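You operate a simulated robot arm through the tools that you are given. There is no shell and no other tool. Be economical: measure what you need, move in short steps, check, and stop when the job is done.

The job below is to be done with a simulated two-armed robot. You get a single attempt, and the scene is never put back.

Task
Take the plain cloth from the bare end of the steel table and lay it out flat on the top of the laid duvet.

The check looks at the end state, three seconds after you hand in, the way a careful person would. Anything else that was tipped, shoved, dropped, spilled or broken makes it a failure. Flat cloth is picked up by pressing the open fingertips on it (5 to 10 N) and closing them slowly along it; thin cloth reads only 2 to 8 mm in the jaws.

Robot
Two 7-joint arms with two-finger parallel grippers on one trunk, on a base that drives. Base frame: it is fixed to the floor where the robot stands at the start and does not move with it; the origin is under the middle of the robot, x ahead of it, y to its left, z up. Units: mm, rad, N and s.
The left shoulder is at the start at [70, 163, 1070], the right one opposite. With the tool pointing down near the work surface each hand reaches from about 380 to 880 mm from the robot's upright axis, wherever it stands, measured 20 degrees to its own side. Places, roughly: top of the laid duvet [2300, 600, 800]. Payload 3.43 kg a hand.
The tool frame of a hand sits at the grasp point between the pads (the TCP): z along the fingers, y along the line on which they close. The tips reach 34 mm beyond it. Largest opening 128 mm; finger width 24, thickness 12; the body of the gripper, 48 by 130 mm, starts 96 mm behind the TCP.
Orientation is told as [roll, pitch, yaw] about the base's x, y, z axes, in that order, counted from this pose: with the fingers straight down and closing along the base's y, the tool's x points along the base's -x, its y along +y and its z along -z.

Tools
- The arms move only by the tool drive_tool. It takes "left_moves", "right_moves" or both (then of equal length, played together; a hand with none holds still); each is a list of rows, each an object of numbers (a shift or turn left out is 0, a gripper value left out holds the last): "x", "y", "z": the shift along the tool's x, y, z in mm; "rx", "ry", "rz": the turn, a rotation vector about the tool's x, y, z in rad; "fingers": the gripper command, from -1 (fully open) to 1 (shut), values between in proportion. In form: [{"x": .., "y": .., "z": .., "rx": .., "ry": .., "rz": .., "fingers": ..}, ...]. A call has 1 to 10 rows; each row is the pose to reach, as a shift and turn from the pose commanded when the call began, along the tool's axes at that moment. Each row takes 0.2 s and may step no farther than 50 mm and 0.15 rad from the row before; otherwise, or with a gripper value out of range, the whole call is refused. A pose out of reach is approached as far as the arm can. The call stops where the force on the tool passes 40 N (or 10 N more than at its start, if that is more) or the arm is blocked; 0.2 s more then pass. Each finger travels about 153 mm/s and halts on what it meets, pressing with about 22 N; the grip force reading is that of the motor and also rises with nothing between the fingers. The clock runs only during rows and for 0.2 s after the last one: add rows that repeat a pose to give the fingers time. The reply holds the time, the measured pose of the TCP, the force on the tool along the base axes, the opening and the grip force, in the units named above and with some noise.
- Cameras (640 x 400 px; columns grow to the right, rows downward): "scene" is now at [133.1, -8, 1286.4]; the picture's right is [-0.09, -1.00, 0.00], its down [-0.66, 0.06, -0.74] and it looks along [0.74, -0.06, -0.67] (base axes); focal length 274 px, centre (320, 200). "left" rides on the left gripper at [76, 11, -160] in its tool frame; the picture's right is [-0.15, 0.99, 0.00], its down [-0.88, -0.13, -0.46] and it looks along [-0.45, -0.07, 0.89] (tool axes); focal length 234 px, centre (320, 200). "right" rides on the right gripper at [76, -11, -160] in its tool frame; the picture's right is [0.15, 0.99, 0.00], its down [-0.88, 0.13, -0.46] and it looks along [-0.45, 0.07, 0.89] (tool axes); focal length 234 px, centre (320, 200). There is no depth. A picture from a camera that has moved, and an enlarged one, comes with that camera's place and axes in the base frame and with its lens.
- capture(camera): a new picture of that camera. It takes no simulated time.
- raise_lower(by): slides the trunk up (or, below 0, down) by that many mm; the arms and the scene camera ride with it, the base frame stays. It gives what a move gives, with no picture.
- drive_base(legs): drives the robot by 1 to 6 legs, each [ahead, left, turn to the left] in mm, mm and rad, along the robot's own axes; the way and the turn of a leg run together, so that a leg with both is an arc; at most 1500 mm and 3.142 rad a leg. The arms and the cameras ride along, it lands a little off, and it stops where it bumps. It gives what a move gives.
- pan_tilt(pan, tilt): turns the head with the scene camera to pan (to the left, within 1.501 rad either way) and tilt (down, from -0.506 to 1.204), counted from straight ahead of the robot. It gives what a move gives.
- close_up(camera, box): a new picture of the part [left, top, right, bottom] of that camera's present view, enlarged. It takes no simulated time.
- hand_in(): hands the job in; it is judged then, once.

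Work in short steps. Places have to be worked out from the pictures, the camera data and where the tool is seen: move nearer, look again, correct. Check each grasp and each placing, and mend what went wrong. You have 120 turns and 108 pictures in all, those below and enlarged ones among them. Open the grippers and draw the arms clear of the work before you hand the job in, unless the task says otherwise; then end with one line.

The tools are called after "Emit:" by a JSON object that holds its "name" and its "arguments". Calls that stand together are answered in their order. drive_tool: Moves the arms, as the interface text tells. Its arguments: {"type":"object","properties":{"left_moves":{"type":"array"},"right_moves":{"type":"array"}},"required":[]} The other tools are called the same way: raise_lower (by) slides the trunk up or down; drive_base (legs) drives the base; pan_tilt (pan, tilt) turns the head that bears the scene camera; capture (camera) takes a picture; close_up (camera, box) takes an enlarged picture of a part of a camera's view; hand_in () hands the job in.

At the start:

```text
time_s: 0.0
left_eef_pos: [616.9, 296.9, 963.9]
left_orientation: [-0.002, 0.001, 0.002]
left_wrist_force: [-0.6, -0.3, 0.8]
left_width: 128.1
left_gripper_force: 0.1
right_eef_pos: [578.9, -242.7, 1020.0]
right_orientation: [-0.001, -0.001, 0.0]
right_wrist_force: [-0.2, 0.0, -0.5]
right_width: 127.9
right_gripper_force: 0.0
trunk travel left (down, up): [-550.0, 390.0]
robot x, y, heading: [-1.1, 0.1, 0.001]
head pan, tilt: [-0.086, 0.73]
```

scene: 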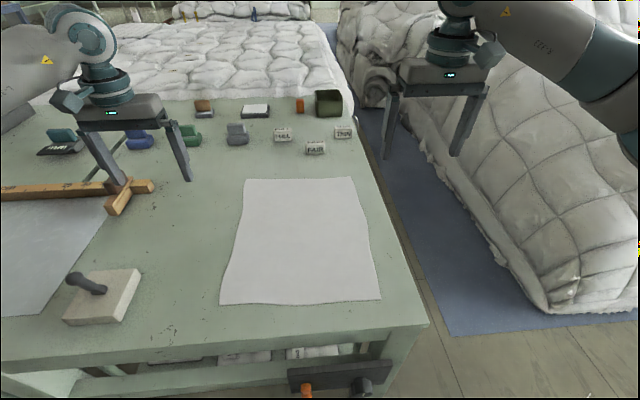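
right: 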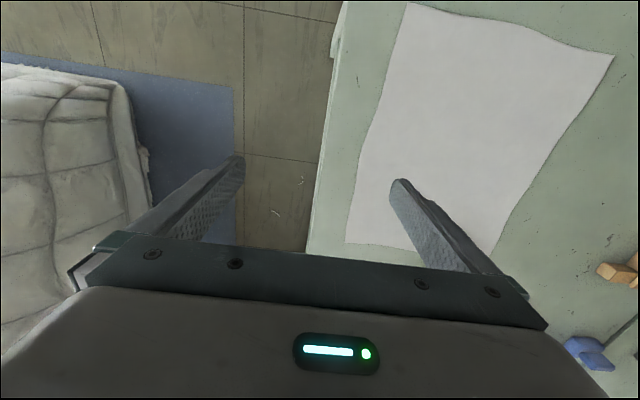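
left: 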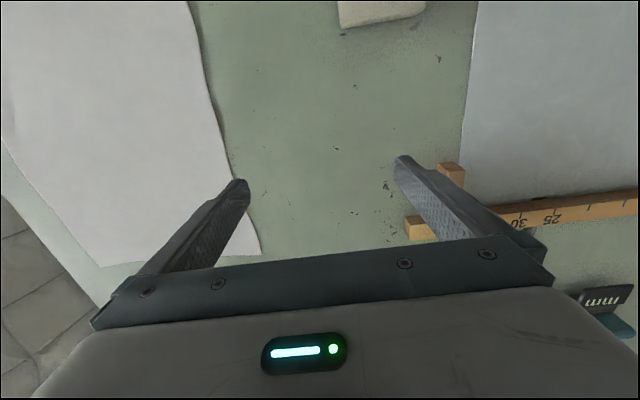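

I'll start by looking around: the table's left end, the region ahead, and details of the scene.

Emit:
{"name": "pan_tilt", "arguments": {"pan": 0.5, "tilt": 0.5}}

Emit:
{"name": "capture", "arguments": {"camera": "scene"}}

Emit:
{"name": "pan_tilt", "arguments": {"pan": -0.3, "tilt": 0.3}}

Emit:
{"name": "capture", "arguments": {"camera": "scene"}}

```text
time_s: 1.0
left_eef_pos: [615.9, 296.2, 963.8]
left_orientation: [0.001, -0.001, 0.001]
left_wrist_force: [0.5, -0.5, -0.1]
left_width: 128.0
left_gripper_force: 0.0
right_eef_pos: [579.0, -242.8, 1019.4]
right_orientation: [0.0, -0.001, 0.0]
right_wrist_force: [-0.5, -0.3, 0.4]
right_width: 128.1
right_gripper_force: 0.0
trunk travel left (down, up): [-550.0, 390.0]
robot x, y, heading: [-1.1, -3.4, 0.003]
head pan, tilt: [0.499, 0.499]
```

```text
104 pictures are left
camera scene: at [129.6, 42.7, 1306.7], right [0.48, -0.88, 0.0], down [-0.42, -0.23, -0.88], along [0.77, 0.42, -0.48], focal length 274 px, centre (320, 200)
```

scene: 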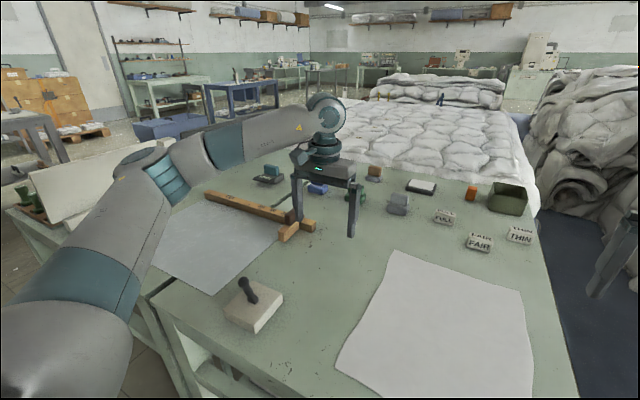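

```text
time_s: 2.1
left_eef_pos: [616.5, 296.3, 964.0]
left_orientation: [0.0, -0.001, 0.002]
left_wrist_force: [-0.2, 0.4, -0.6]
left_width: 128.0
left_gripper_force: 0.0
right_eef_pos: [579.5, -243.1, 1020.6]
right_orientation: [0.0, 0.0, 0.001]
right_wrist_force: [-0.3, 0.6, -0.2]
right_width: 128.1
right_gripper_force: 0.0
trunk travel left (down, up): [-550.0, 390.0]
robot x, y, heading: [-5.1, 3.0, -0.001]
head pan, tilt: [-0.3, 0.3]
```

```text
103 pictures are left
camera scene: at [138.9, -28.3, 1325.1], right [-0.29, -0.96, 0.0], down [-0.28, 0.09, -0.96], along [0.91, -0.28, -0.3], focal length 274 px, centre (320, 200)
```

scene: 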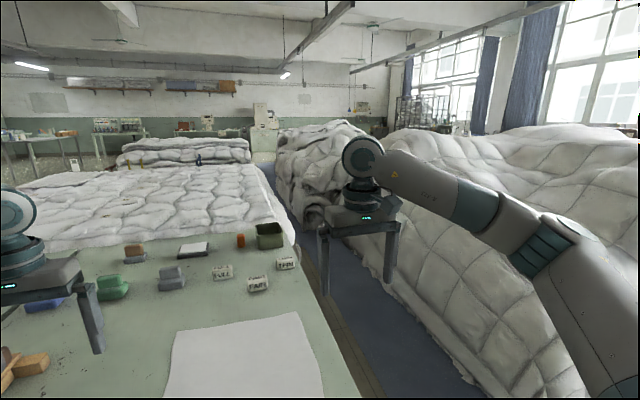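

The target is the white cloth near the robot: roughly x 425–865, y −170..180. I'll bring both hands above its near corners (z≈860), fingers half closed, then look with the wrist cameras.

Emit:
{"name": "drive_tool", "arguments": {"left_moves": [{"x": 38, "y": -30, "z": 0, "fingers": 0.2}, {"x": 76, "y": -60, "z": 0}, {"x": 114, "y": -100, "z": 10}, {"x": 150, "y": -130, "z": 30}, {"x": 153, "y": -138, "z": 70}, {"x": 153, "y": -138, "z": 104}, {"x": 153, "y": -138, "z": 104}], "right_moves": [{"x": 34, "y": 20, "z": 20, "fingers": 0.2}, {"x": 68, "y": 45, "z": 40}, {"x": 100, "y": 75, "z": 60}, {"x": 134, "y": 105, "z": 80}, {"x": 134, "y": 105, "z": 125}, {"x": 134, "y": 105, "z": 160}, {"x": 134, "y": 105, "z": 160}]}}

Emit:
{"name": "capture", "arguments": {"camera": "left"}}

Emit:
{"name": "capture", "arguments": {"camera": "right"}}

Emit:
{"name": "pan_tilt", "arguments": {"pan": 0.0, "tilt": 0.95}}

Emit:
{"name": "capture", "arguments": {"camera": "scene"}}

```text
refused: row 3 steps farther than a row can; nothing moved
```

```text
102 pictures are left
camera left: at [540.4, 308.0, 1125.0], right [0.15, 0.99, 0.0], down [0.88, -0.13, 0.46], along [0.45, -0.07, -0.89], focal length 234 px, centre (320, 200)
```

left: 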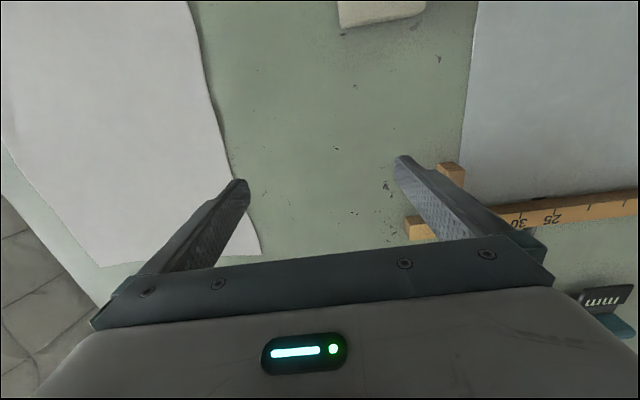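

```text
101 pictures are left
camera right: at [501.6, -253.2, 1181.0], right [-0.15, 0.99, 0.0], down [0.88, 0.13, 0.46], along [0.45, 0.07, -0.89], focal length 234 px, centre (320, 200)
```

right: 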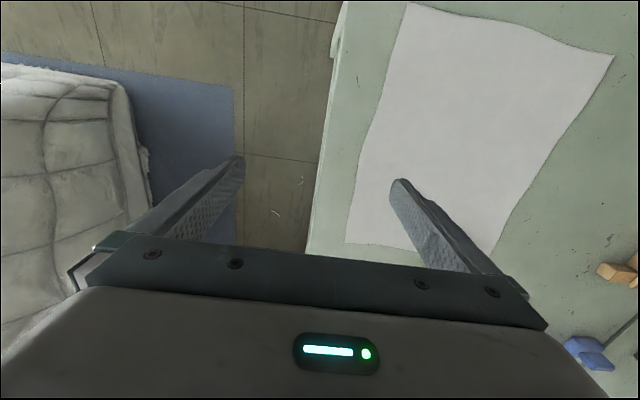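

```text
time_s: 3.1
left_eef_pos: [616.5, 295.4, 963.4]
left_orientation: [-0.001, 0.001, 0.002]
left_wrist_force: [-0.7, -0.1, 0.0]
left_width: 127.8
left_gripper_force: 0.0
right_eef_pos: [578.3, -243.0, 1020.9]
right_orientation: [0.0, 0.001, 0.0]
right_wrist_force: [-0.9, -0.4, 0.0]
right_width: 128.0
right_gripper_force: 0.1
trunk travel left (down, up): [-550.0, 390.0]
robot x, y, heading: [-2.9, 0.5, 0.0]
head pan, tilt: [0.0, 0.949]
```

```text
100 pictures are left
camera scene: at [122.4, -0.8, 1269.3], right [0.0, -1.0, 0.0], down [-0.81, 0.0, -0.58], along [0.58, 0.0, -0.81], focal length 274 px, centre (320, 200)
```

scene: 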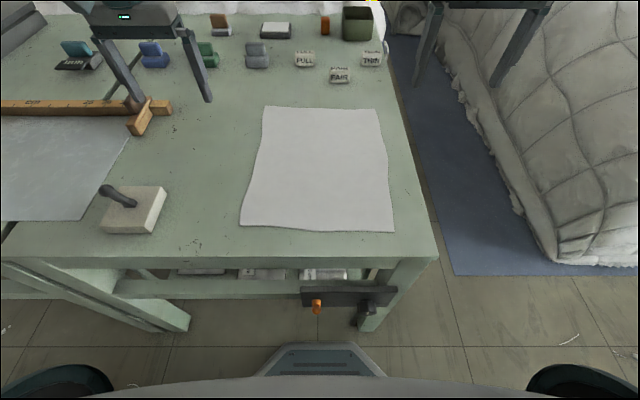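

The cloth's near corners are at about (438,179) and (422,−167). I move the hands above them again with legal steps.

Emit:
{"name": "drive_tool", "arguments": {"left_moves": [{"x": 35, "y": -30, "z": 0, "fingers": 0.2}, {"x": 70, "y": -60, "z": 0}, {"x": 105, "y": -92, "z": 5}, {"x": 138, "y": -122, "z": 20}, {"x": 153, "y": -138, "z": 60}, {"x": 153, "y": -138, "z": 104}, {"x": 153, "y": -138, "z": 104}], "right_moves": [{"x": 34, "y": 20, "z": 20, "fingers": 0.2}, {"x": 68, "y": 45, "z": 40}, {"x": 100, "y": 75, "z": 60}, {"x": 130, "y": 103, "z": 80}, {"x": 134, "y": 105, "z": 125}, {"x": 134, "y": 105, "z": 160}, {"x": 134, "y": 105, "z": 160}]}}

Emit:
{"name": "capture", "arguments": {"camera": "left"}}

Emit:
{"name": "capture", "arguments": {"camera": "right"}}

Emit:
{"name": "capture", "arguments": {"camera": "scene"}}

```text
time_s: 4.8
left_eef_pos: [461.9, 158.7, 859.8]
left_orientation: [-0.001, -0.002, 0.002]
left_wrist_force: [0.2, 0.0, 0.2]
left_width: 51.2
left_gripper_force: 0.1
right_eef_pos: [443.9, -138.0, 859.2]
right_orientation: [0.003, -0.002, 0.001]
right_wrist_force: [1.0, -0.1, 0.5]
right_width: 51.6
right_gripper_force: 0.0
trunk travel left (down, up): [-550.0, 390.0]
robot x, y, heading: [-0.2, 1.8, 0.0]
head pan, tilt: [0.0, 0.949]
```

```text
99 pictures are left
camera left: at [385.8, 169.8, 1020.8], right [0.15, 0.99, 0.0], down [0.88, -0.13, 0.46], along [0.45, -0.07, -0.89], focal length 234 px, centre (320, 200)
```

left: 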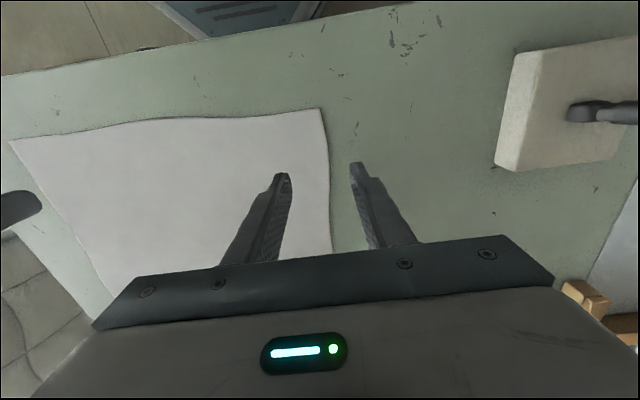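

```text
98 pictures are left
camera right: at [367.0, -149.0, 1020.4], right [-0.15, 0.99, 0.0], down [0.88, 0.13, 0.46], along [0.45, 0.07, -0.89], focal length 234 px, centre (320, 200)
```

right: 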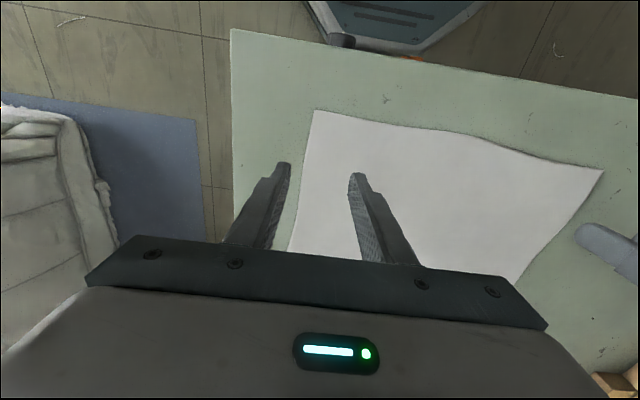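

```text
97 pictures are left
camera scene: at [122.1, -1.2, 1269.3], right [0.0, -1.0, 0.0], down [-0.81, 0.0, -0.58], along [0.58, 0.0, -0.81], focal length 274 px, centre (320, 200)
```

scene: 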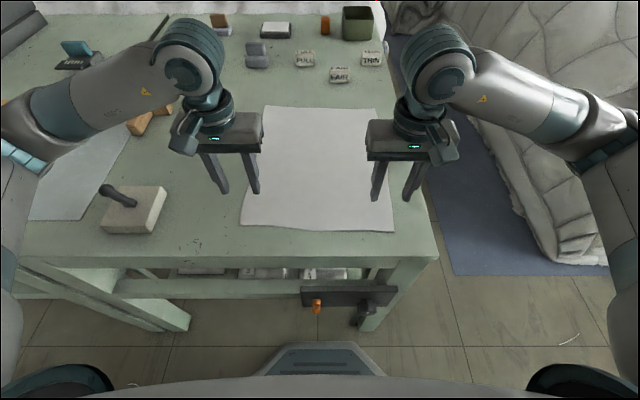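

Comparing cameras, the surface is really at z≈765, with cloth corners at about (414,165) and (400,−152). I move to pinch points just inside the corners, with opening ~36, and down to just above the cloth.

Emit:
{"name": "drive_tool", "arguments": {"left_moves": [{"x": 30, "y": -33, "z": 0, "fingers": 0.42}, {"x": 30, "y": -33, "z": 40}, {"x": 30, "y": -33, "z": 50}, {"x": 30, "y": -33, "z": 50}], "right_moves": [{"x": 24, "y": 26, "z": 0, "fingers": 0.42}, {"x": 24, "y": 26, "z": 40}, {"x": 24, "y": 26, "z": 50}, {"x": 24, "y": 26, "z": 50}]}}

Emit:
{"name": "capture", "arguments": {"camera": "left"}}

Emit:
{"name": "capture", "arguments": {"camera": "right"}}

```text
time_s: 5.8
left_eef_pos: [433.0, 125.6, 815.6]
left_orientation: [-0.004, -0.011, 0.004]
left_wrist_force: [-0.3, 1.1, 24.3]
left_width: 37.1
left_gripper_force: 0.1
right_eef_pos: [420.0, -111.3, 816.0]
right_orientation: [0.006, -0.01, -0.001]
right_wrist_force: [-1.1, -1.0, 23.8]
right_width: 37.3
right_gripper_force: 0.2
trunk travel left (down, up): [-550.0, 390.0]
robot x, y, heading: [2.7, 0.7, -0.001]
head pan, tilt: [0.0, 0.949]
stopped in row 4 (left hand): the force on the tool passed its limit (the readings are from after the stop); the commanded pose is now the measured one
```

```text
96 pictures are left
camera left: at [354.9, 136.8, 975.4], right [0.14, 0.99, 0.0], down [0.88, -0.13, 0.47], along [0.46, -0.07, -0.88], focal length 234 px, centre (320, 200)
```

left: 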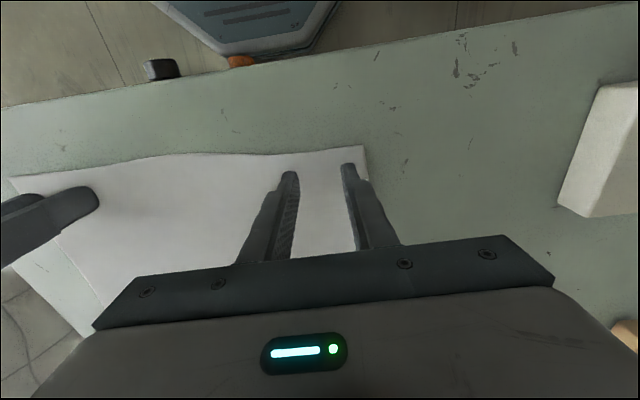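

```text
95 pictures are left
camera right: at [341.2, -122.0, 975.1], right [-0.14, 0.99, 0.0], down [0.88, 0.13, 0.47], along [0.46, 0.07, -0.88], focal length 234 px, centre (320, 200)
```

right: 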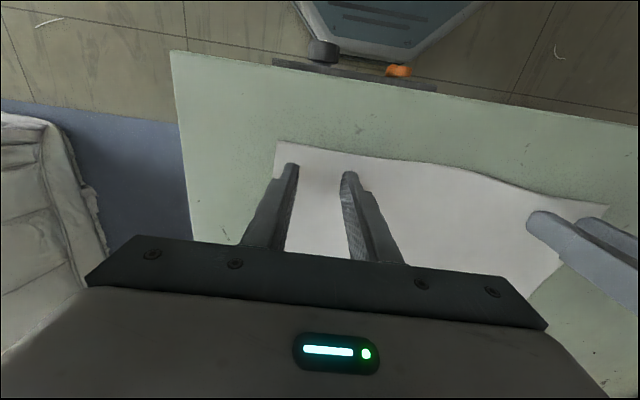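

Contact came at TCP z≈816 with 24 N on each. I back off slightly to reach 5–10 N and read the force.

Emit:
{"name": "drive_tool", "arguments": {"left_moves": [{"z": -1}, {"z": -1}], "right_moves": [{"z": -1}, {"z": -1}]}}

```text
time_s: 6.4
left_eef_pos: [431.5, 125.4, 815.3]
left_orientation: [-0.004, -0.011, 0.003]
left_wrist_force: [3.7, -0.8, 26.5]
left_width: 37.0
left_gripper_force: 0.0
right_eef_pos: [420.4, -111.7, 815.7]
right_orientation: [0.004, -0.009, -0.001]
right_wrist_force: [0.1, -0.8, 34.5]
right_width: 37.1
right_gripper_force: 0.1
trunk travel left (down, up): [-550.0, 390.0]
robot x, y, heading: [3.1, -3.4, 0.0]
head pan, tilt: [0.0, 0.949]
```

Still pressing too hard; I raise by 3 mm more and read again.

Emit:
{"name": "drive_tool", "arguments": {"left_moves": [{"z": -2}, {"z": -2}], "right_moves": [{"z": -3}, {"z": -3}]}}

```text
time_s: 7.0
left_eef_pos: [432.8, 125.0, 814.9]
left_orientation: [0.0, -0.007, 0.001]
left_wrist_force: [-1.1, -1.4, 21.1]
left_width: 37.0
left_gripper_force: 0.0
right_eef_pos: [420.8, -111.8, 815.4]
right_orientation: [0.002, -0.003, -0.001]
right_wrist_force: [-0.9, 1.2, 5.6]
right_width: 36.8
right_gripper_force: 0.0
trunk travel left (down, up): [-550.0, 390.0]
robot x, y, heading: [2.9, -0.6, -0.007]
head pan, tilt: [0.0, 0.949]
```

The right hand is at 5.6 N; I raise the left 1.5 mm more, then close both slowly along the cloth.

Emit:
{"name": "drive_tool", "arguments": {"left_moves": [{"z": -1.5, "fingers": 0.42}, {"z": -1.5, "fingers": 0.42}, {"z": -1.5, "fingers": 0.5}, {"z": -1.5, "fingers": 0.58}, {"z": -1.5, "fingers": 0.66}, {"z": -1.5, "fingers": 0.74}, {"z": -1.5, "fingers": 0.82}, {"z": -1.5, "fingers": 0.9}, {"z": -1.5, "fingers": 1.0}, {"z": -1.5, "fingers": 1.0}], "right_moves": [{"z": 0.3, "fingers": 0.42}, {"z": 0.3, "fingers": 0.42}, {"z": 0.3, "fingers": 0.5}, {"z": 0.3, "fingers": 0.58}, {"z": 0.3, "fingers": 0.66}, {"z": 0.3, "fingers": 0.74}, {"z": 0.3, "fingers": 0.82}, {"z": 0.3, "fingers": 0.9}, {"z": 0.3, "fingers": 1.0}, {"z": 0.3, "fingers": 1.0}]}}

Emit:
{"name": "capture", "arguments": {"camera": "left"}}

Emit:
{"name": "capture", "arguments": {"camera": "right"}}

```text
time_s: 9.2
left_eef_pos: [434.6, 124.9, 816.0]
left_orientation: [-0.002, -0.004, 0.0]
left_wrist_force: [0.1, 0.2, -0.1]
left_width: 0.2
left_gripper_force: 22.2
right_eef_pos: [421.4, -110.9, 815.6]
right_orientation: [0.002, -0.004, -0.002]
right_wrist_force: [0.1, -1.0, 1.2]
right_width: 2.3
right_gripper_force: 21.8
trunk travel left (down, up): [-550.0, 390.0]
robot x, y, heading: [0.1, -1.0, -0.005]
head pan, tilt: [0.0, 0.949]
```

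```text
94 pictures are left
camera left: at [357.7, 136.9, 977.1], right [0.14, 0.99, 0.0], down [0.88, -0.13, 0.46], along [0.46, -0.07, -0.89], focal length 234 px, centre (320, 200)
```

left: 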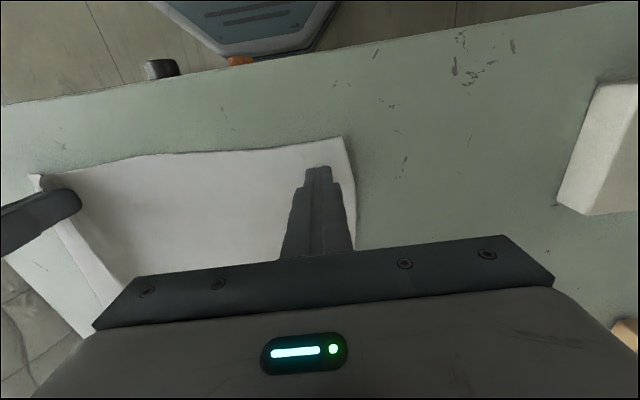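

```text
93 pictures are left
camera right: at [343.9, -122.0, 976.0], right [-0.14, 0.99, 0.0], down [0.88, 0.13, 0.46], along [0.45, 0.07, -0.89], focal length 234 px, centre (320, 200)
```

right: 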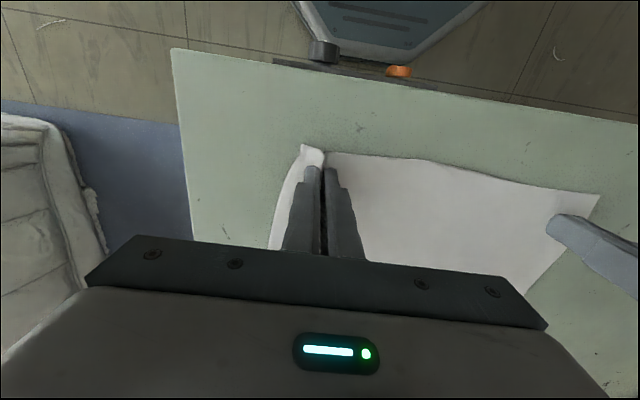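

The right holds a 2.3 mm fold; the left closed empty. I reopen the left, shift it 8 mm inward and press again.

Emit:
{"name": "drive_tool", "arguments": {"left_moves": [{"z": -6}, {"z": -6, "y": -8, "fingers": 0.42}, {"z": -6, "y": -8}, {"z": -2, "y": -8}, {"z": 0, "y": -8}, {"z": 1, "y": -8}, {"z": 1, "y": -8}]}}

```text
time_s: 10.8
left_eef_pos: [435.0, 117.4, 816.7]
left_orientation: [-0.002, -0.006, 0.002]
left_wrist_force: [0.0, 0.8, 2.8]
left_width: 37.3
left_gripper_force: 0.2
right_eef_pos: [421.7, -110.8, 816.5]
right_orientation: [0.002, -0.004, -0.002]
right_wrist_force: [0.2, 0.5, 1.6]
right_width: 2.6
right_gripper_force: 22.0
trunk travel left (down, up): [-550.0, 390.0]
robot x, y, heading: [-1.4, -2.7, 0.001]
head pan, tilt: [0.0, 0.949]
```

Only 2.8 N; press 1.2 mm more and read.

Emit:
{"name": "drive_tool", "arguments": {"left_moves": [{"z": 1.2}, {"z": 1.2}]}}

```text
time_s: 11.4
left_eef_pos: [434.3, 117.0, 816.1]
left_orientation: [-0.003, -0.006, 0.001]
left_wrist_force: [1.6, -0.5, 13.9]
left_width: 37.3
left_gripper_force: 0.3
right_eef_pos: [421.0, -110.7, 815.4]
right_orientation: [0.003, -0.005, -0.002]
right_wrist_force: [0.9, 0.5, -0.3]
right_width: 2.4
right_gripper_force: 22.3
trunk travel left (down, up): [-550.0, 390.0]
robot x, y, heading: [3.0, -2.5, -0.002]
head pan, tilt: [0.0, 0.949]
```

13.9 N, slightly high; ease 0.4 mm and close slowly.

Emit:
{"name": "drive_tool", "arguments": {"left_moves": [{"z": -0.4, "fingers": 0.42}, {"z": -0.4, "fingers": 0.48}, {"z": -0.4, "fingers": 0.54}, {"z": -0.4, "fingers": 0.6}, {"z": -0.4, "fingers": 0.67}, {"z": -0.4, "fingers": 0.74}, {"z": -0.4, "fingers": 0.81}, {"z": -0.4, "fingers": 0.9}, {"z": -0.4, "fingers": 1.0}, {"z": -0.4, "fingers": 1.0}]}}

Emit:
{"name": "capture", "arguments": {"camera": "left"}}

```text
time_s: 13.6
left_eef_pos: [434.2, 116.3, 814.4]
left_orientation: [-0.003, -0.006, 0.004]
left_wrist_force: [-0.1, -10.5, 12.4]
left_width: 2.5
left_gripper_force: 22.2
right_eef_pos: [422.2, -111.0, 816.8]
right_orientation: [0.004, -0.005, -0.001]
right_wrist_force: [0.4, 9.8, -0.4]
right_width: 2.7
right_gripper_force: 22.3
trunk travel left (down, up): [-550.0, 390.0]
robot x, y, heading: [3.9, -2.7, 0.003]
head pan, tilt: [0.0, 0.949]
```

```text
92 pictures are left
camera left: at [356.9, 128.4, 975.9], right [0.14, 0.99, 0.0], down [0.88, -0.13, 0.46], along [0.46, -0.07, -0.89], focal length 234 px, centre (320, 200)
```

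left: 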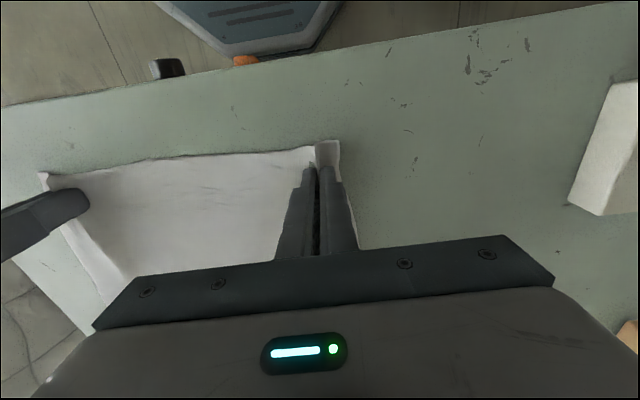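

Both hands hold (2.5/2.7 mm) with the cloth taut between them. I ease them together a few mm and lift 100 mm.

Emit:
{"name": "drive_tool", "arguments": {"left_moves": [{"y": -3, "z": -5}, {"y": -3, "z": -30}, {"y": -3, "z": -55}, {"y": -3, "z": -80}, {"y": -3, "z": -100}], "right_moves": [{"y": 3, "z": -5}, {"y": 3, "z": -30}, {"y": 3, "z": -55}, {"y": 3, "z": -80}, {"y": 3, "z": -100}]}}

Emit:
{"name": "capture", "arguments": {"camera": "scene"}}

```text
time_s: 14.8
left_eef_pos: [435.1, 114.5, 913.2]
left_orientation: [-0.001, -0.007, 0.003]
left_wrist_force: [-0.1, -4.4, -0.4]
left_width: 2.2
left_gripper_force: 21.9
right_eef_pos: [420.2, -108.0, 916.2]
right_orientation: [0.003, -0.005, -0.002]
right_wrist_force: [0.2, 2.8, 0.3]
right_width: 2.5
right_gripper_force: 21.9
trunk travel left (down, up): [-550.0, 390.0]
robot x, y, heading: [-1.8, -0.8, -0.004]
head pan, tilt: [0.0, 0.949]
```

```text
91 pictures are left
camera scene: at [122.1, -0.7, 1269.1], right [0.0, -1.0, 0.0], down [-0.81, 0.0, -0.58], along [0.58, 0.0, -0.81], focal length 274 px, centre (320, 200)
```

scene: 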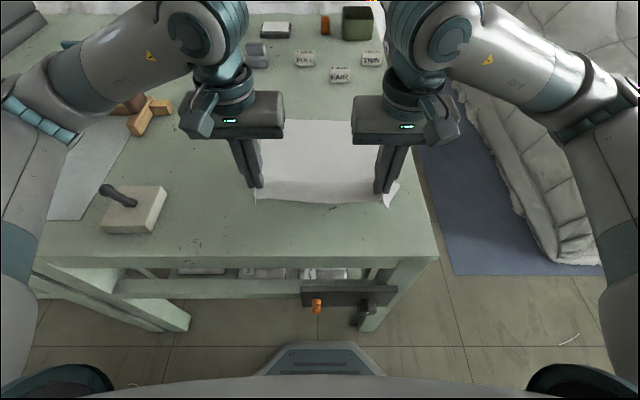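

The cloth is lifting well. I raise the trunk by 330 mm so it hangs clear of the table.

Emit:
{"name": "drive_tool", "arguments": {"left_moves": [{"y": -2, "z": -20}, {"y": -2, "z": -40}], "right_moves": [{"y": 2, "z": -20}, {"y": 2, "z": -40}]}}

Emit:
{"name": "raise_lower", "arguments": {"by": 330}}

Emit:
{"name": "capture", "arguments": {"camera": "scene"}}

Emit:
{"name": "capture", "arguments": {"camera": "left"}}

```text
time_s: 15.4
left_eef_pos: [433.6, 112.5, 955.1]
left_orientation: [-0.003, -0.006, 0.004]
left_wrist_force: [0.7, 0.2, -0.3]
left_width: 2.3
left_gripper_force: 22.5
right_eef_pos: [420.2, -106.8, 955.1]
right_orientation: [0.001, -0.003, -0.002]
right_wrist_force: [1.2, -0.2, -0.5]
right_width: 2.5
right_gripper_force: 22.2
trunk travel left (down, up): [-550.0, 390.0]
robot x, y, heading: [1.0, -1.1, 0.001]
head pan, tilt: [0.0, 0.949]
```

```text
time_s: 18.6
left_eef_pos: [434.2, 113.7, 1284.4]
left_orientation: [-0.002, -0.005, 0.0]
left_wrist_force: [0.2, -0.6, -0.8]
left_width: 2.1
left_gripper_force: 22.5
right_eef_pos: [422.2, -106.1, 1286.8]
right_orientation: [0.003, -0.003, -0.003]
right_wrist_force: [0.3, 0.8, -0.3]
right_width: 2.9
right_gripper_force: 22.2
trunk travel left (down, up): [-880.0, 60.0]
robot x, y, heading: [1.5, 1.4, 0.001]
head pan, tilt: [0.0, 0.949]
```

```text
90 pictures are left
camera scene: at [122.6, -0.8, 1599.2], right [0.0, -1.0, 0.0], down [-0.81, 0.0, -0.58], along [0.58, 0.0, -0.81], focal length 274 px, centre (320, 200)
```

scene: 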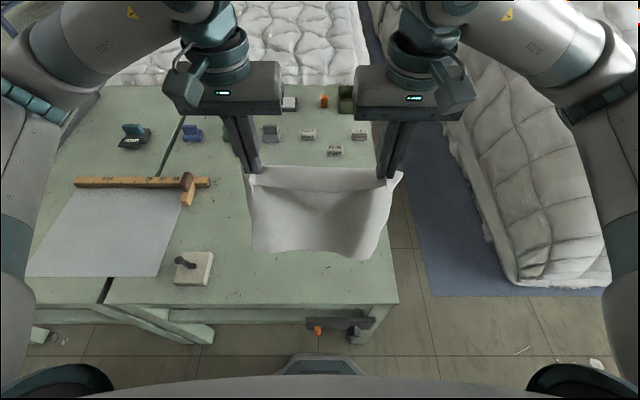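

```text
89 pictures are left
camera left: at [357.7, 123.9, 1444.9], right [0.14, 0.99, 0.0], down [0.88, -0.13, 0.46], along [0.46, -0.07, -0.89], focal length 234 px, centre (320, 200)
```

left: 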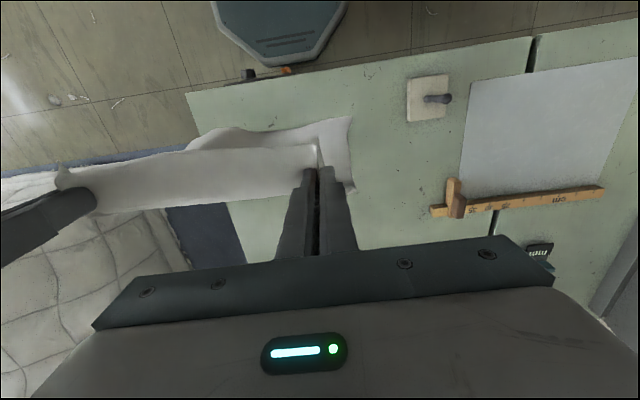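

The cloth hangs freely from both hands. I back away from the table 250 mm, then look to the right side down at my own base and the aisle.

Emit:
{"name": "drive_base", "arguments": {"legs": [[-250, 0, 0], [0, -650, 0]]}}

Emit:
{"name": "pan_tilt", "arguments": {"pan": -1.0, "tilt": 1.0}}

Emit:
{"name": "capture", "arguments": {"camera": "scene"}}

Emit:
{"name": "pan_tilt", "arguments": {"pan": -0.05, "tilt": 0.6}}

Emit:
{"name": "capture", "arguments": {"camera": "scene"}}

```text
time_s: 23.7
left_eef_pos: [180.5, -541.6, 1284.3]
left_orientation: [-0.004, -0.003, -0.004]
left_wrist_force: [-0.2, 0.2, 0.4]
left_width: 2.1
left_gripper_force: 21.9
right_eef_pos: [164.9, -760.5, 1286.3]
right_orientation: [0.002, -0.003, -0.008]
right_wrist_force: [-0.7, 0.4, -0.5]
right_width: 2.4
right_gripper_force: 21.8
trunk travel left (down, up): [-880.0, 60.0]
robot x, y, heading: [-250.2, -655.7, -0.006]
head pan, tilt: [0.0, 0.949]
```

```text
time_s: 24.9
left_eef_pos: [180.7, -542.0, 1285.3]
left_orientation: [-0.003, -0.005, -0.003]
left_wrist_force: [-0.3, -0.2, -1.2]
left_width: 1.9
left_gripper_force: 22.1
right_eef_pos: [166.5, -760.2, 1286.6]
right_orientation: [0.001, -0.002, -0.009]
right_wrist_force: [-0.4, 0.5, 0.0]
right_width: 2.5
right_gripper_force: 21.8
trunk travel left (down, up): [-880.0, 60.0]
robot x, y, heading: [-257.6, -653.5, -0.009]
head pan, tilt: [-1.0, 1.0]
```

```text
88 pictures are left
camera scene: at [-167.2, -712.6, 1595.6], right [-0.84, -0.54, 0.0], down [-0.45, 0.71, -0.54], along [0.29, -0.46, -0.84], focal length 274 px, centre (320, 200)
```

scene: 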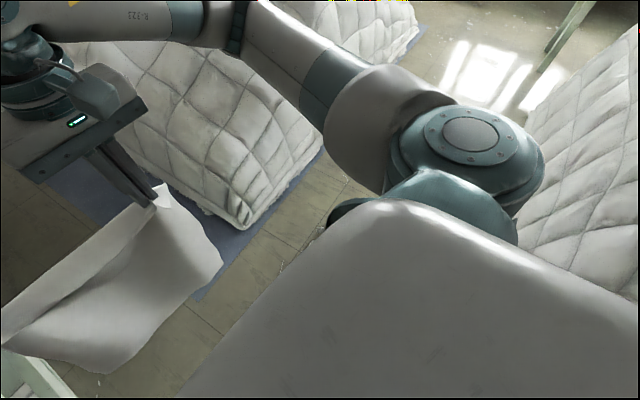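

```text
time_s: 26.2
left_eef_pos: [179.7, -542.4, 1283.5]
left_orientation: [-0.002, -0.005, -0.004]
left_wrist_force: [-0.1, 0.2, -0.4]
left_width: 2.0
left_gripper_force: 21.5
right_eef_pos: [165.7, -761.4, 1286.1]
right_orientation: [0.004, -0.002, -0.005]
right_wrist_force: [-0.6, 0.2, -0.5]
right_width: 2.4
right_gripper_force: 21.9
trunk travel left (down, up): [-880.0, 60.0]
robot x, y, heading: [-255.1, -652.9, -0.01]
head pan, tilt: [-0.051, 0.6]
```

```text
87 pictures are left
camera scene: at [-116.3, -658.8, 1627.6], right [-0.06, -1.0, 0.0], down [-0.56, 0.03, -0.82], along [0.82, -0.05, -0.57], focal length 274 px, centre (320, 200)
```

scene: 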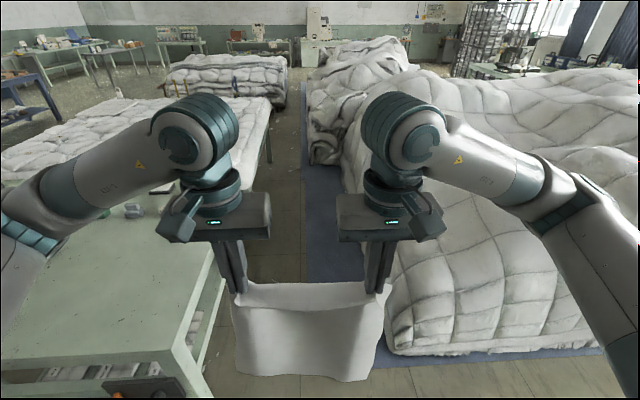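

The aisle runs from y≈−240 (table) to ≈−1110 (heap). I turn left here in the open to face +y, so I can strafe along it with the cloth above table height.

Emit:
{"name": "drive_base", "arguments": {"legs": [[0, 0, 1.581]]}}

Emit:
{"name": "pan_tilt", "arguments": {"pan": -1.3, "tilt": 0.6}}

Emit:
{"name": "capture", "arguments": {"camera": "scene"}}

Emit:
{"name": "pan_tilt", "arguments": {"pan": -0.4, "tilt": 0.8}}

Emit:
{"name": "capture", "arguments": {"camera": "scene"}}

```text
time_s: 30.4
left_eef_pos: [-365.6, -217.1, 1285.4]
left_orientation: [-0.001, -0.005, 1.569]
left_wrist_force: [0.7, 0.0, -0.4]
left_width: 2.3
left_gripper_force: 21.8
right_eef_pos: [-145.7, -231.6, 1286.8]
right_orientation: [0.003, -0.004, 1.565]
right_wrist_force: [-1.9, 0.6, 0.1]
right_width: 2.2
right_gripper_force: 21.5
trunk travel left (down, up): [-880.0, 60.0]
robot x, y, heading: [-253.6, -650.0, 1.565]
head pan, tilt: [-0.051, 0.6]
```

```text
time_s: 31.8
left_eef_pos: [-363.5, -218.7, 1284.1]
left_orientation: [-0.004, -0.006, 1.568]
left_wrist_force: [-0.2, -0.1, 0.2]
left_width: 2.3
left_gripper_force: 21.9
right_eef_pos: [-145.9, -231.6, 1285.2]
right_orientation: [0.004, -0.004, 1.564]
right_wrist_force: [-0.6, 0.6, -0.4]
right_width: 2.7
right_gripper_force: 22.2
trunk travel left (down, up): [-880.0, 60.0]
robot x, y, heading: [-252.8, -654.2, 1.568]
head pan, tilt: [-1.3, 0.6]
```

```text
86 pictures are left
camera scene: at [-169.6, -579.6, 1627.6], right [0.26, -0.96, 0.0], down [-0.54, -0.15, -0.83], along [0.8, 0.22, -0.56], focal length 274 px, centre (320, 200)
```

scene: 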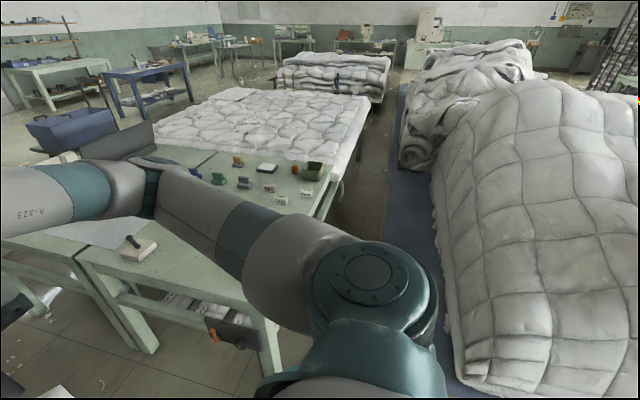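

```text
time_s: 33.0
left_eef_pos: [-364.9, -219.2, 1285.3]
left_orientation: [-0.002, -0.005, 1.568]
left_wrist_force: [0.3, 0.5, 0.5]
left_width: 2.2
left_gripper_force: 21.7
right_eef_pos: [-145.6, -232.1, 1285.9]
right_orientation: [0.003, -0.003, 1.565]
right_wrist_force: [0.0, 0.2, 0.3]
right_width: 2.6
right_gripper_force: 22.1
trunk travel left (down, up): [-880.0, 60.0]
robot x, y, heading: [-253.5, -649.0, 1.563]
head pan, tilt: [-0.4, 0.799]
```

```text
85 pictures are left
camera scene: at [-223.0, -528.8, 1610.7], right [0.92, -0.39, 0.0], down [-0.28, -0.66, -0.7], along [0.27, 0.64, -0.72], focal length 274 px, centre (320, 200)
```

scene: 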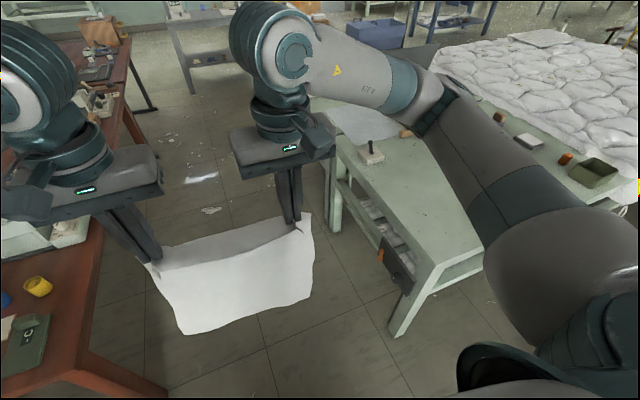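

The route is clear. I raise the trunk another 55 mm for clearance, move slightly toward the table and strafe along the aisle part-way.

Emit:
{"name": "raise_lower", "arguments": {"by": 55}}

Emit:
{"name": "drive_base", "arguments": {"legs": [[50, 0, 0.008], [0, -1000, 0]]}}

Emit:
{"name": "pan_tilt", "arguments": {"pan": -1.2, "tilt": 0.7}}

Emit:
{"name": "capture", "arguments": {"camera": "scene"}}

```text
time_s: 34.0
left_eef_pos: [-364.9, -217.6, 1339.5]
left_orientation: [-0.001, -0.005, 1.567]
left_wrist_force: [0.3, 1.0, -0.7]
left_width: 2.2
left_gripper_force: 21.6
right_eef_pos: [-147.1, -232.1, 1341.3]
right_orientation: [0.002, -0.002, 1.566]
right_wrist_force: [0.8, 0.2, 0.8]
right_width: 2.3
right_gripper_force: 22.3
trunk travel left (down, up): [-935.0, 5.0]
robot x, y, heading: [-252.7, -653.3, 1.566]
head pan, tilt: [-0.4, 0.799]
```

```text
time_s: 39.7
left_eef_pos: [632.3, -166.7, 1340.7]
left_orientation: [-0.004, -0.006, 1.569]
left_wrist_force: [-0.6, -1.1, 0.5]
left_width: 2.1
left_gripper_force: 22.1
right_eef_pos: [851.3, -180.2, 1341.3]
right_orientation: [0.002, -0.002, 1.563]
right_wrist_force: [-0.8, 0.8, 0.2]
right_width: 2.6
right_gripper_force: 21.1
trunk travel left (down, up): [-935.0, 5.0]
robot x, y, heading: [746.6, -602.3, 1.564]
head pan, tilt: [-0.4, 0.799]
```

```text
time_s: 40.8
left_eef_pos: [632.5, -166.6, 1340.3]
left_orientation: [-0.003, -0.006, 1.567]
left_wrist_force: [-0.2, -0.3, -0.3]
left_width: 2.4
left_gripper_force: 22.2
right_eef_pos: [851.0, -179.9, 1340.6]
right_orientation: [0.005, -0.002, 1.565]
right_wrist_force: [0.2, -1.1, -0.3]
right_width: 2.2
right_gripper_force: 21.8
trunk travel left (down, up): [-935.0, 5.0]
robot x, y, heading: [745.7, -603.6, 1.564]
head pan, tilt: [-1.201, 0.7]
```

```text
84 pictures are left
camera scene: at [821.9, -522.0, 1674.0], right [0.36, -0.93, 0.0], down [-0.6, -0.23, -0.76], along [0.71, 0.27, -0.64], focal length 274 px, centre (320, 200)
```

scene: 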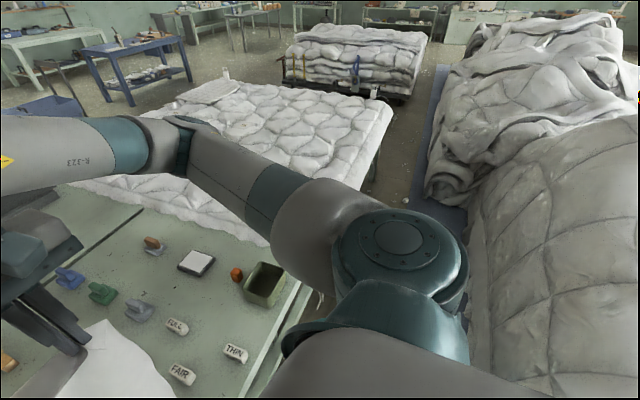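

Clear so far; continue strafing another 1300 mm to x≈2050, beside the bed.

Emit:
{"name": "drive_base", "arguments": {"legs": [[0, -1300, 0.006]]}}

Emit:
{"name": "pan_tilt", "arguments": {"pan": 0, "tilt": 0.85}}

Emit:
{"name": "capture", "arguments": {"camera": "scene"}}

Emit:
{"name": "capture", "arguments": {"camera": "right"}}

```text
time_s: 47.4
left_eef_pos: [1929.4, -170.2, 1340.2]
left_orientation: [-0.003, -0.005, 1.572]
left_wrist_force: [0.1, -0.4, 0.5]
left_width: 2.2
left_gripper_force: 21.7
right_eef_pos: [2148.2, -183.0, 1341.3]
right_orientation: [0.001, -0.003, 1.57]
right_wrist_force: [-0.1, 1.0, -0.9]
right_width: 2.4
right_gripper_force: 22.1
trunk travel left (down, up): [-935.0, 5.0]
robot x, y, heading: [2043.7, -603.7, 1.575]
head pan, tilt: [-1.201, 0.7]
```

```text
time_s: 48.8
left_eef_pos: [1930.8, -170.3, 1339.7]
left_orientation: [-0.001, -0.005, 1.575]
left_wrist_force: [0.3, 0.5, -0.2]
left_width: 2.3
left_gripper_force: 21.7
right_eef_pos: [2148.8, -183.2, 1341.5]
right_orientation: [0.004, -0.004, 1.569]
right_wrist_force: [-1.6, 0.2, 0.3]
right_width: 2.5
right_gripper_force: 21.9
trunk travel left (down, up): [-935.0, 5.0]
robot x, y, heading: [2042.4, -604.4, 1.57]
head pan, tilt: [0.0, 0.85]
```

```text
83 pictures are left
camera scene: at [2042.5, -476.9, 1661.7], right [1.0, 0.0, 0.0], down [0.0, -0.75, -0.66], along [0.0, 0.66, -0.75], focal length 274 px, centre (320, 200)
```

scene: 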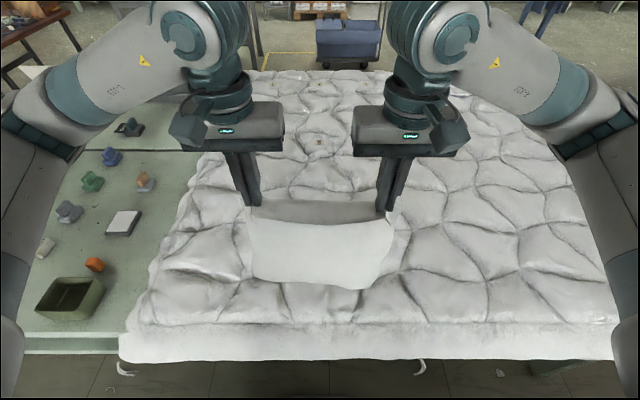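

```text
82 pictures are left
camera right: at [2159.1, -259.2, 1501.4], right [-0.99, -0.15, 0.0], down [-0.13, 0.88, 0.46], along [-0.07, 0.45, -0.89], focal length 234 px, centre (320, 200)
```

right: 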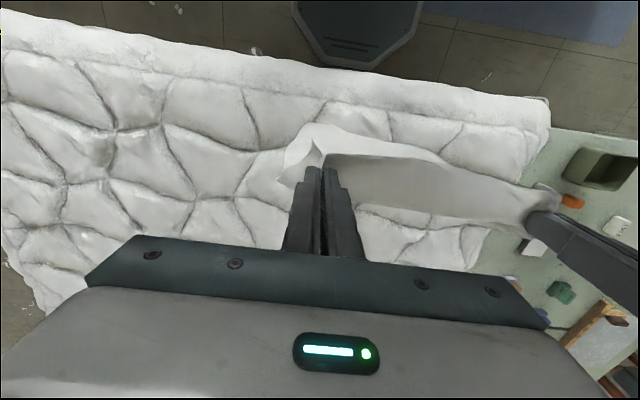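

Robot is beside the bed; duvet top begins at y≈−225 and cloth hangs over it. I extend both arms ~420 mm forward over the duvet, at height.

Emit:
{"name": "drive_tool", "arguments": {"left_moves": [{"x": -40}, {"x": -82}, {"x": -124}, {"x": -166}, {"x": -208}, {"x": -250}, {"x": -292}, {"x": -334}, {"x": -376}, {"x": -405}], "right_moves": [{"x": -40}, {"x": -82}, {"x": -124}, {"x": -166}, {"x": -208}, {"x": -250}, {"x": -292}, {"x": -334}, {"x": -376}, {"x": -418}]}}

Emit:
{"name": "capture", "arguments": {"camera": "scene"}}

Emit:
{"name": "capture", "arguments": {"camera": "left"}}

```text
time_s: 51.0
left_eef_pos: [1926.1, 212.5, 1341.6]
left_orientation: [-0.007, -0.008, 1.569]
left_wrist_force: [4.2, -0.3, -0.9]
left_width: 2.3
left_gripper_force: 22.3
left hand out of reach, approached as far as the arm can: row 10
right_eef_pos: [2148.7, 213.5, 1338.5]
right_orientation: [0.0, -0.006, 1.581]
right_wrist_force: [-3.9, -0.7, -0.3]
right_width: 2.3
right_gripper_force: 22.2
right hand out of reach, approached as far as the arm can: row 10
trunk travel left (down, up): [-935.0, 5.0]
robot x, y, heading: [2039.4, -608.6, 1.571]
head pan, tilt: [0.0, 0.85]
```

```text
81 pictures are left
camera scene: at [2037.0, -478.2, 1661.8], right [1.0, 0.0, 0.0], down [0.0, -0.75, -0.66], along [0.0, 0.66, -0.75], focal length 274 px, centre (320, 200)
```

scene: 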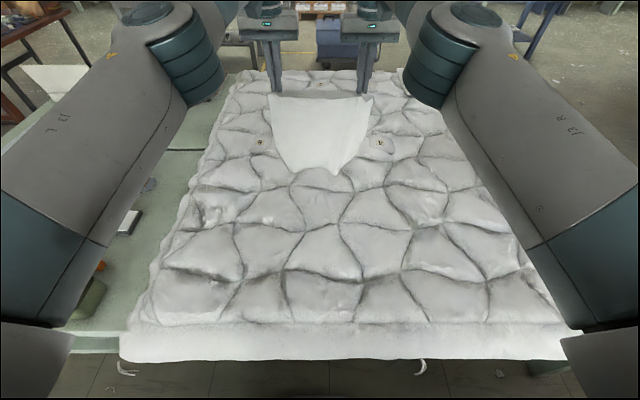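

```text
80 pictures are left
camera left: at [1913.5, 135.7, 1503.0], right [-0.99, 0.15, -0.01], down [0.13, 0.88, 0.46], along [0.07, 0.46, -0.89], focal length 234 px, centre (320, 200)
```

left: 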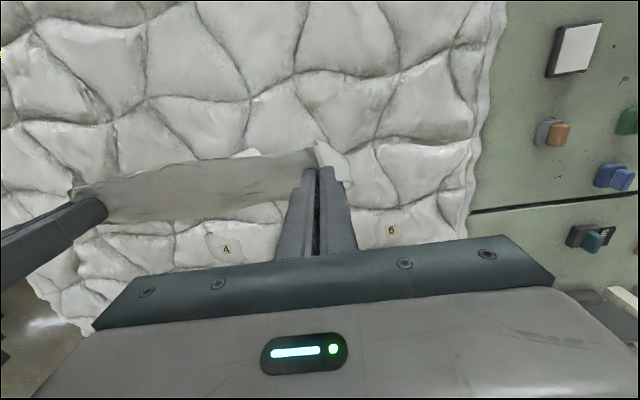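

At full height the arms only reach y≈213; laying away from me (near hem first, hands ending far and low) gives more reach. I retract the arms over the near part while raising them 100 mm.

Emit:
{"name": "drive_tool", "arguments": {"left_moves": [{"x": 30, "y": -2, "z": -5}, {"x": 65, "y": -2, "z": -15}, {"x": 100, "y": -2, "z": -25}, {"x": 140, "y": -2, "z": -40}, {"x": 180, "y": -2, "z": -55}, {"x": 220, "y": -2, "z": -70}, {"x": 260, "y": -2, "z": -85}, {"x": 300, "y": -2, "z": -100}, {"x": 335, "y": -2, "z": -110}, {"x": 355, "y": -2, "z": -120}], "right_moves": [{"x": 30, "y": 2, "z": -5}, {"x": 65, "y": 2, "z": -15}, {"x": 100, "y": 2, "z": -25}, {"x": 140, "y": 2, "z": -40}, {"x": 180, "y": 2, "z": -55}, {"x": 220, "y": 2, "z": -70}, {"x": 260, "y": 2, "z": -85}, {"x": 300, "y": 2, "z": -100}, {"x": 335, "y": 2, "z": -110}, {"x": 355, "y": 2, "z": -120}]}}

Emit:
{"name": "drive_tool", "arguments": {"left_moves": [{"z": 0}, {"z": 0}, {"z": 0}, {"z": 0}, {"z": 0}]}}

Emit:
{"name": "capture", "arguments": {"camera": "scene"}}

```text
time_s: 53.2
left_eef_pos: [1930.8, -144.3, 1460.9]
left_orientation: [-0.002, -0.007, 1.577]
left_wrist_force: [-0.8, -0.8, 0.0]
left_width: 2.2
left_gripper_force: 22.2
right_eef_pos: [2153.0, -143.8, 1457.8]
right_orientation: [0.001, -0.005, 1.569]
right_wrist_force: [-0.9, 0.6, 0.4]
right_width: 0.0
right_gripper_force: 22.1
right hand out of reach, approached as far as the arm can: row 1
trunk travel left (down, up): [-935.0, 5.0]
robot x, y, heading: [2042.3, -606.0, 1.574]
head pan, tilt: [0.0, 0.85]
```

```text
time_s: 54.4
left_eef_pos: [1932.5, -141.3, 1461.5]
left_orientation: [-0.004, -0.005, 1.573]
left_wrist_force: [0.4, -0.2, -0.4]
left_width: 2.1
left_gripper_force: 21.7
right_eef_pos: [2154.0, -141.3, 1458.1]
right_orientation: [0.004, -0.003, 1.569]
right_wrist_force: [-0.4, 0.9, 0.9]
right_width: 0.3
right_gripper_force: 21.3
trunk travel left (down, up): [-935.0, 5.0]
robot x, y, heading: [2040.7, -606.7, 1.568]
head pan, tilt: [0.0, 0.85]
```

```text
79 pictures are left
camera scene: at [2042.2, -477.3, 1661.8], right [1.0, 0.0, 0.0], down [0.0, -0.75, -0.66], along [0.0, 0.66, -0.75], focal length 274 px, centre (320, 200)
```

scene: 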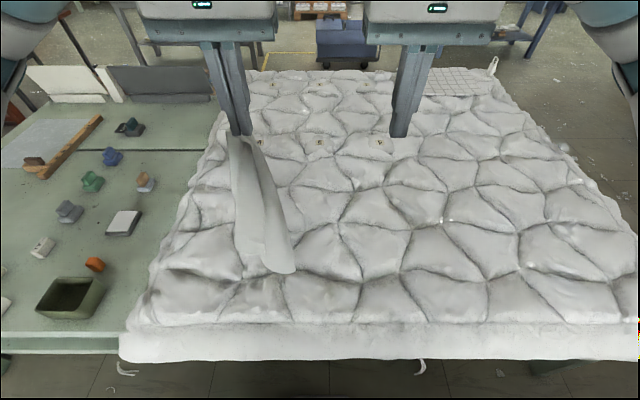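

The right corner slipped out (tension at the reach limit); the left still holds one corner. I'll lay it from that corner diagonally on the duvet, then straighten it. First move the right hand aside and shift the base 100 mm right.

Emit:
{"name": "drive_tool", "arguments": {"right_moves": [{"y": -40, "fingers": 0.42}, {"y": -80}, {"y": -120}, {"y": -160}, {"y": -200}]}}

Emit:
{"name": "drive_base", "arguments": {"legs": [[0, -100, 0]]}}

Emit:
{"name": "drive_tool", "arguments": {"left_moves": [{"x": -30, "y": -12}, {"x": -65, "y": -26}, {"x": -100, "y": -40}, {"x": -138, "y": -54}, {"x": -176, "y": -68}, {"x": -214, "y": -82, "z": 10}, {"x": -252, "y": -96, "z": 25}, {"x": -290, "y": -110, "z": 40}, {"x": -320, "y": -122, "z": 60}, {"x": -345, "y": -130, "z": 80}]}}

Emit:
{"name": "capture", "arguments": {"camera": "scene"}}

Emit:
{"name": "capture", "arguments": {"camera": "left"}}

```text
time_s: 55.6
left_eef_pos: [1934.7, -142.8, 1460.5]
left_orientation: [-0.001, -0.008, 1.576]
left_wrist_force: [0.2, -0.4, 0.4]
left_width: 2.1
left_gripper_force: 22.0
right_eef_pos: [2357.6, -142.5, 1455.4]
right_orientation: [0.004, -0.006, 1.571]
right_wrist_force: [1.0, 0.0, -0.3]
right_width: 37.3
right_gripper_force: 0.1
trunk travel left (down, up): [-935.0, 5.0]
robot x, y, heading: [2044.4, -604.8, 1.575]
head pan, tilt: [0.0, 0.85]
```

```text
time_s: 56.7
left_eef_pos: [2022.6, -141.4, 1461.3]
left_orientation: [-0.008, -0.004, 1.577]
left_wrist_force: [-0.8, -0.6, -0.1]
left_width: 2.2
left_gripper_force: 21.8
right_eef_pos: [2446.3, -141.4, 1457.2]
right_orientation: [-0.004, -0.003, 1.574]
right_wrist_force: [-0.4, -0.4, -0.3]
right_width: 37.4
right_gripper_force: 0.0
trunk travel left (down, up): [-935.0, 5.0]
robot x, y, heading: [2142.2, -603.3, 1.569]
head pan, tilt: [0.0, 0.85]
```

```text
time_s: 58.9
left_eef_pos: [2143.7, 178.6, 1375.9]
left_orientation: [-0.003, -0.006, 1.576]
left_wrist_force: [0.3, -0.2, -0.1]
left_width: 1.9
left_gripper_force: 21.8
left hand out of reach, approached as far as the arm can: row 9, 10
right_eef_pos: [2451.9, -139.5, 1456.0]
right_orientation: [0.003, -0.003, 1.572]
right_wrist_force: [-0.4, 0.2, -0.3]
right_width: 37.5
right_gripper_force: 0.1
trunk travel left (down, up): [-935.0, 5.0]
robot x, y, heading: [2144.7, -603.4, 1.571]
head pan, tilt: [0.0, 0.85]
```

```text
78 pictures are left
camera scene: at [2138.7, -475.8, 1661.7], right [1.0, 0.0, 0.0], down [0.0, -0.75, -0.66], along [0.0, 0.66, -0.75], focal length 274 px, centre (320, 200)
```

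scene: 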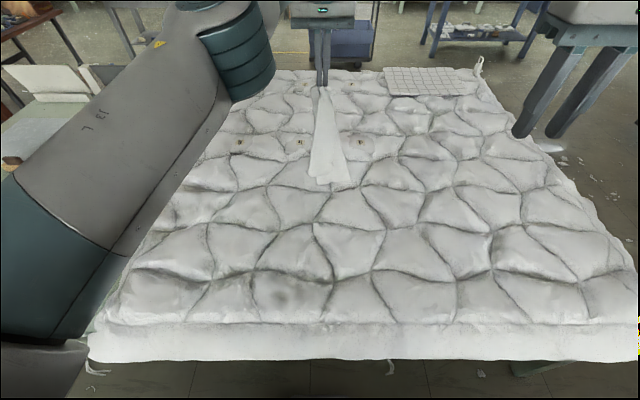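

```text
77 pictures are left
camera left: at [2132.5, 101.7, 1536.3], right [-0.99, 0.14, 0.0], down [0.12, 0.88, 0.46], along [0.07, 0.46, -0.89], focal length 234 px, centre (320, 200)
```

left: 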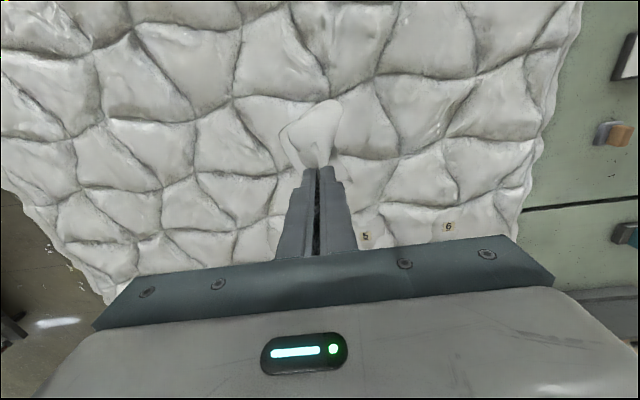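

The tip hangs just above the duvet at about y 180. I lower the trunk 90 mm so it touches, then draw the hand diagonally back-left and down.

Emit:
{"name": "raise_lower", "arguments": {"by": -90}}

Emit:
{"name": "drive_tool", "arguments": {"left_moves": [{"x": 28, "y": 23, "z": 30}, {"x": 56, "y": 46, "z": 60}, {"x": 84, "y": 69, "z": 91}, {"x": 112, "y": 92, "z": 122}, {"x": 140, "y": 115, "z": 153}, {"x": 168, "y": 138, "z": 184}, {"x": 196, "y": 161, "z": 215}, {"x": 224, "y": 184, "z": 246}, {"x": 252, "y": 207, "z": 277}, {"x": 280, "y": 230, "z": 308}]}}

Emit:
{"name": "capture", "arguments": {"camera": "scene"}}

```text
time_s: 60.2
left_eef_pos: [2144.9, 177.5, 1285.9]
left_orientation: [-0.003, -0.005, 1.575]
left_wrist_force: [-0.7, 0.5, -0.1]
left_width: 2.3
left_gripper_force: 21.5
right_eef_pos: [2454.2, -140.3, 1366.6]
right_orientation: [0.003, -0.004, 1.573]
right_wrist_force: [0.0, -0.6, -0.8]
right_width: 37.1
right_gripper_force: 0.1
trunk travel left (down, up): [-845.0, 95.0]
robot x, y, heading: [2138.6, -606.9, 1.565]
head pan, tilt: [0.0, 0.85]
```

```text
time_s: 62.4
left_eef_pos: [1916.7, -103.1, 976.7]
left_orientation: [-0.004, -0.006, 1.575]
left_wrist_force: [0.1, 0.9, 0.5]
left_width: 1.9
left_gripper_force: 21.6
right_eef_pos: [2450.8, -141.1, 1366.5]
right_orientation: [0.002, -0.006, 1.573]
right_wrist_force: [-0.3, -0.3, -0.5]
right_width: 37.0
right_gripper_force: 0.0
trunk travel left (down, up): [-845.0, 95.0]
robot x, y, heading: [2141.2, -603.1, 1.57]
head pan, tilt: [0.0, 0.85]
```

```text
76 pictures are left
camera scene: at [2138.7, -477.7, 1571.9], right [1.0, 0.0, 0.0], down [0.0, -0.75, -0.66], along [0.0, 0.66, -0.75], focal length 274 px, centre (320, 200)
```

scene: 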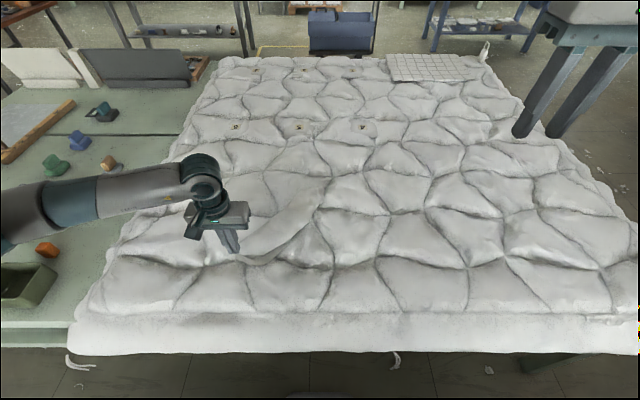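

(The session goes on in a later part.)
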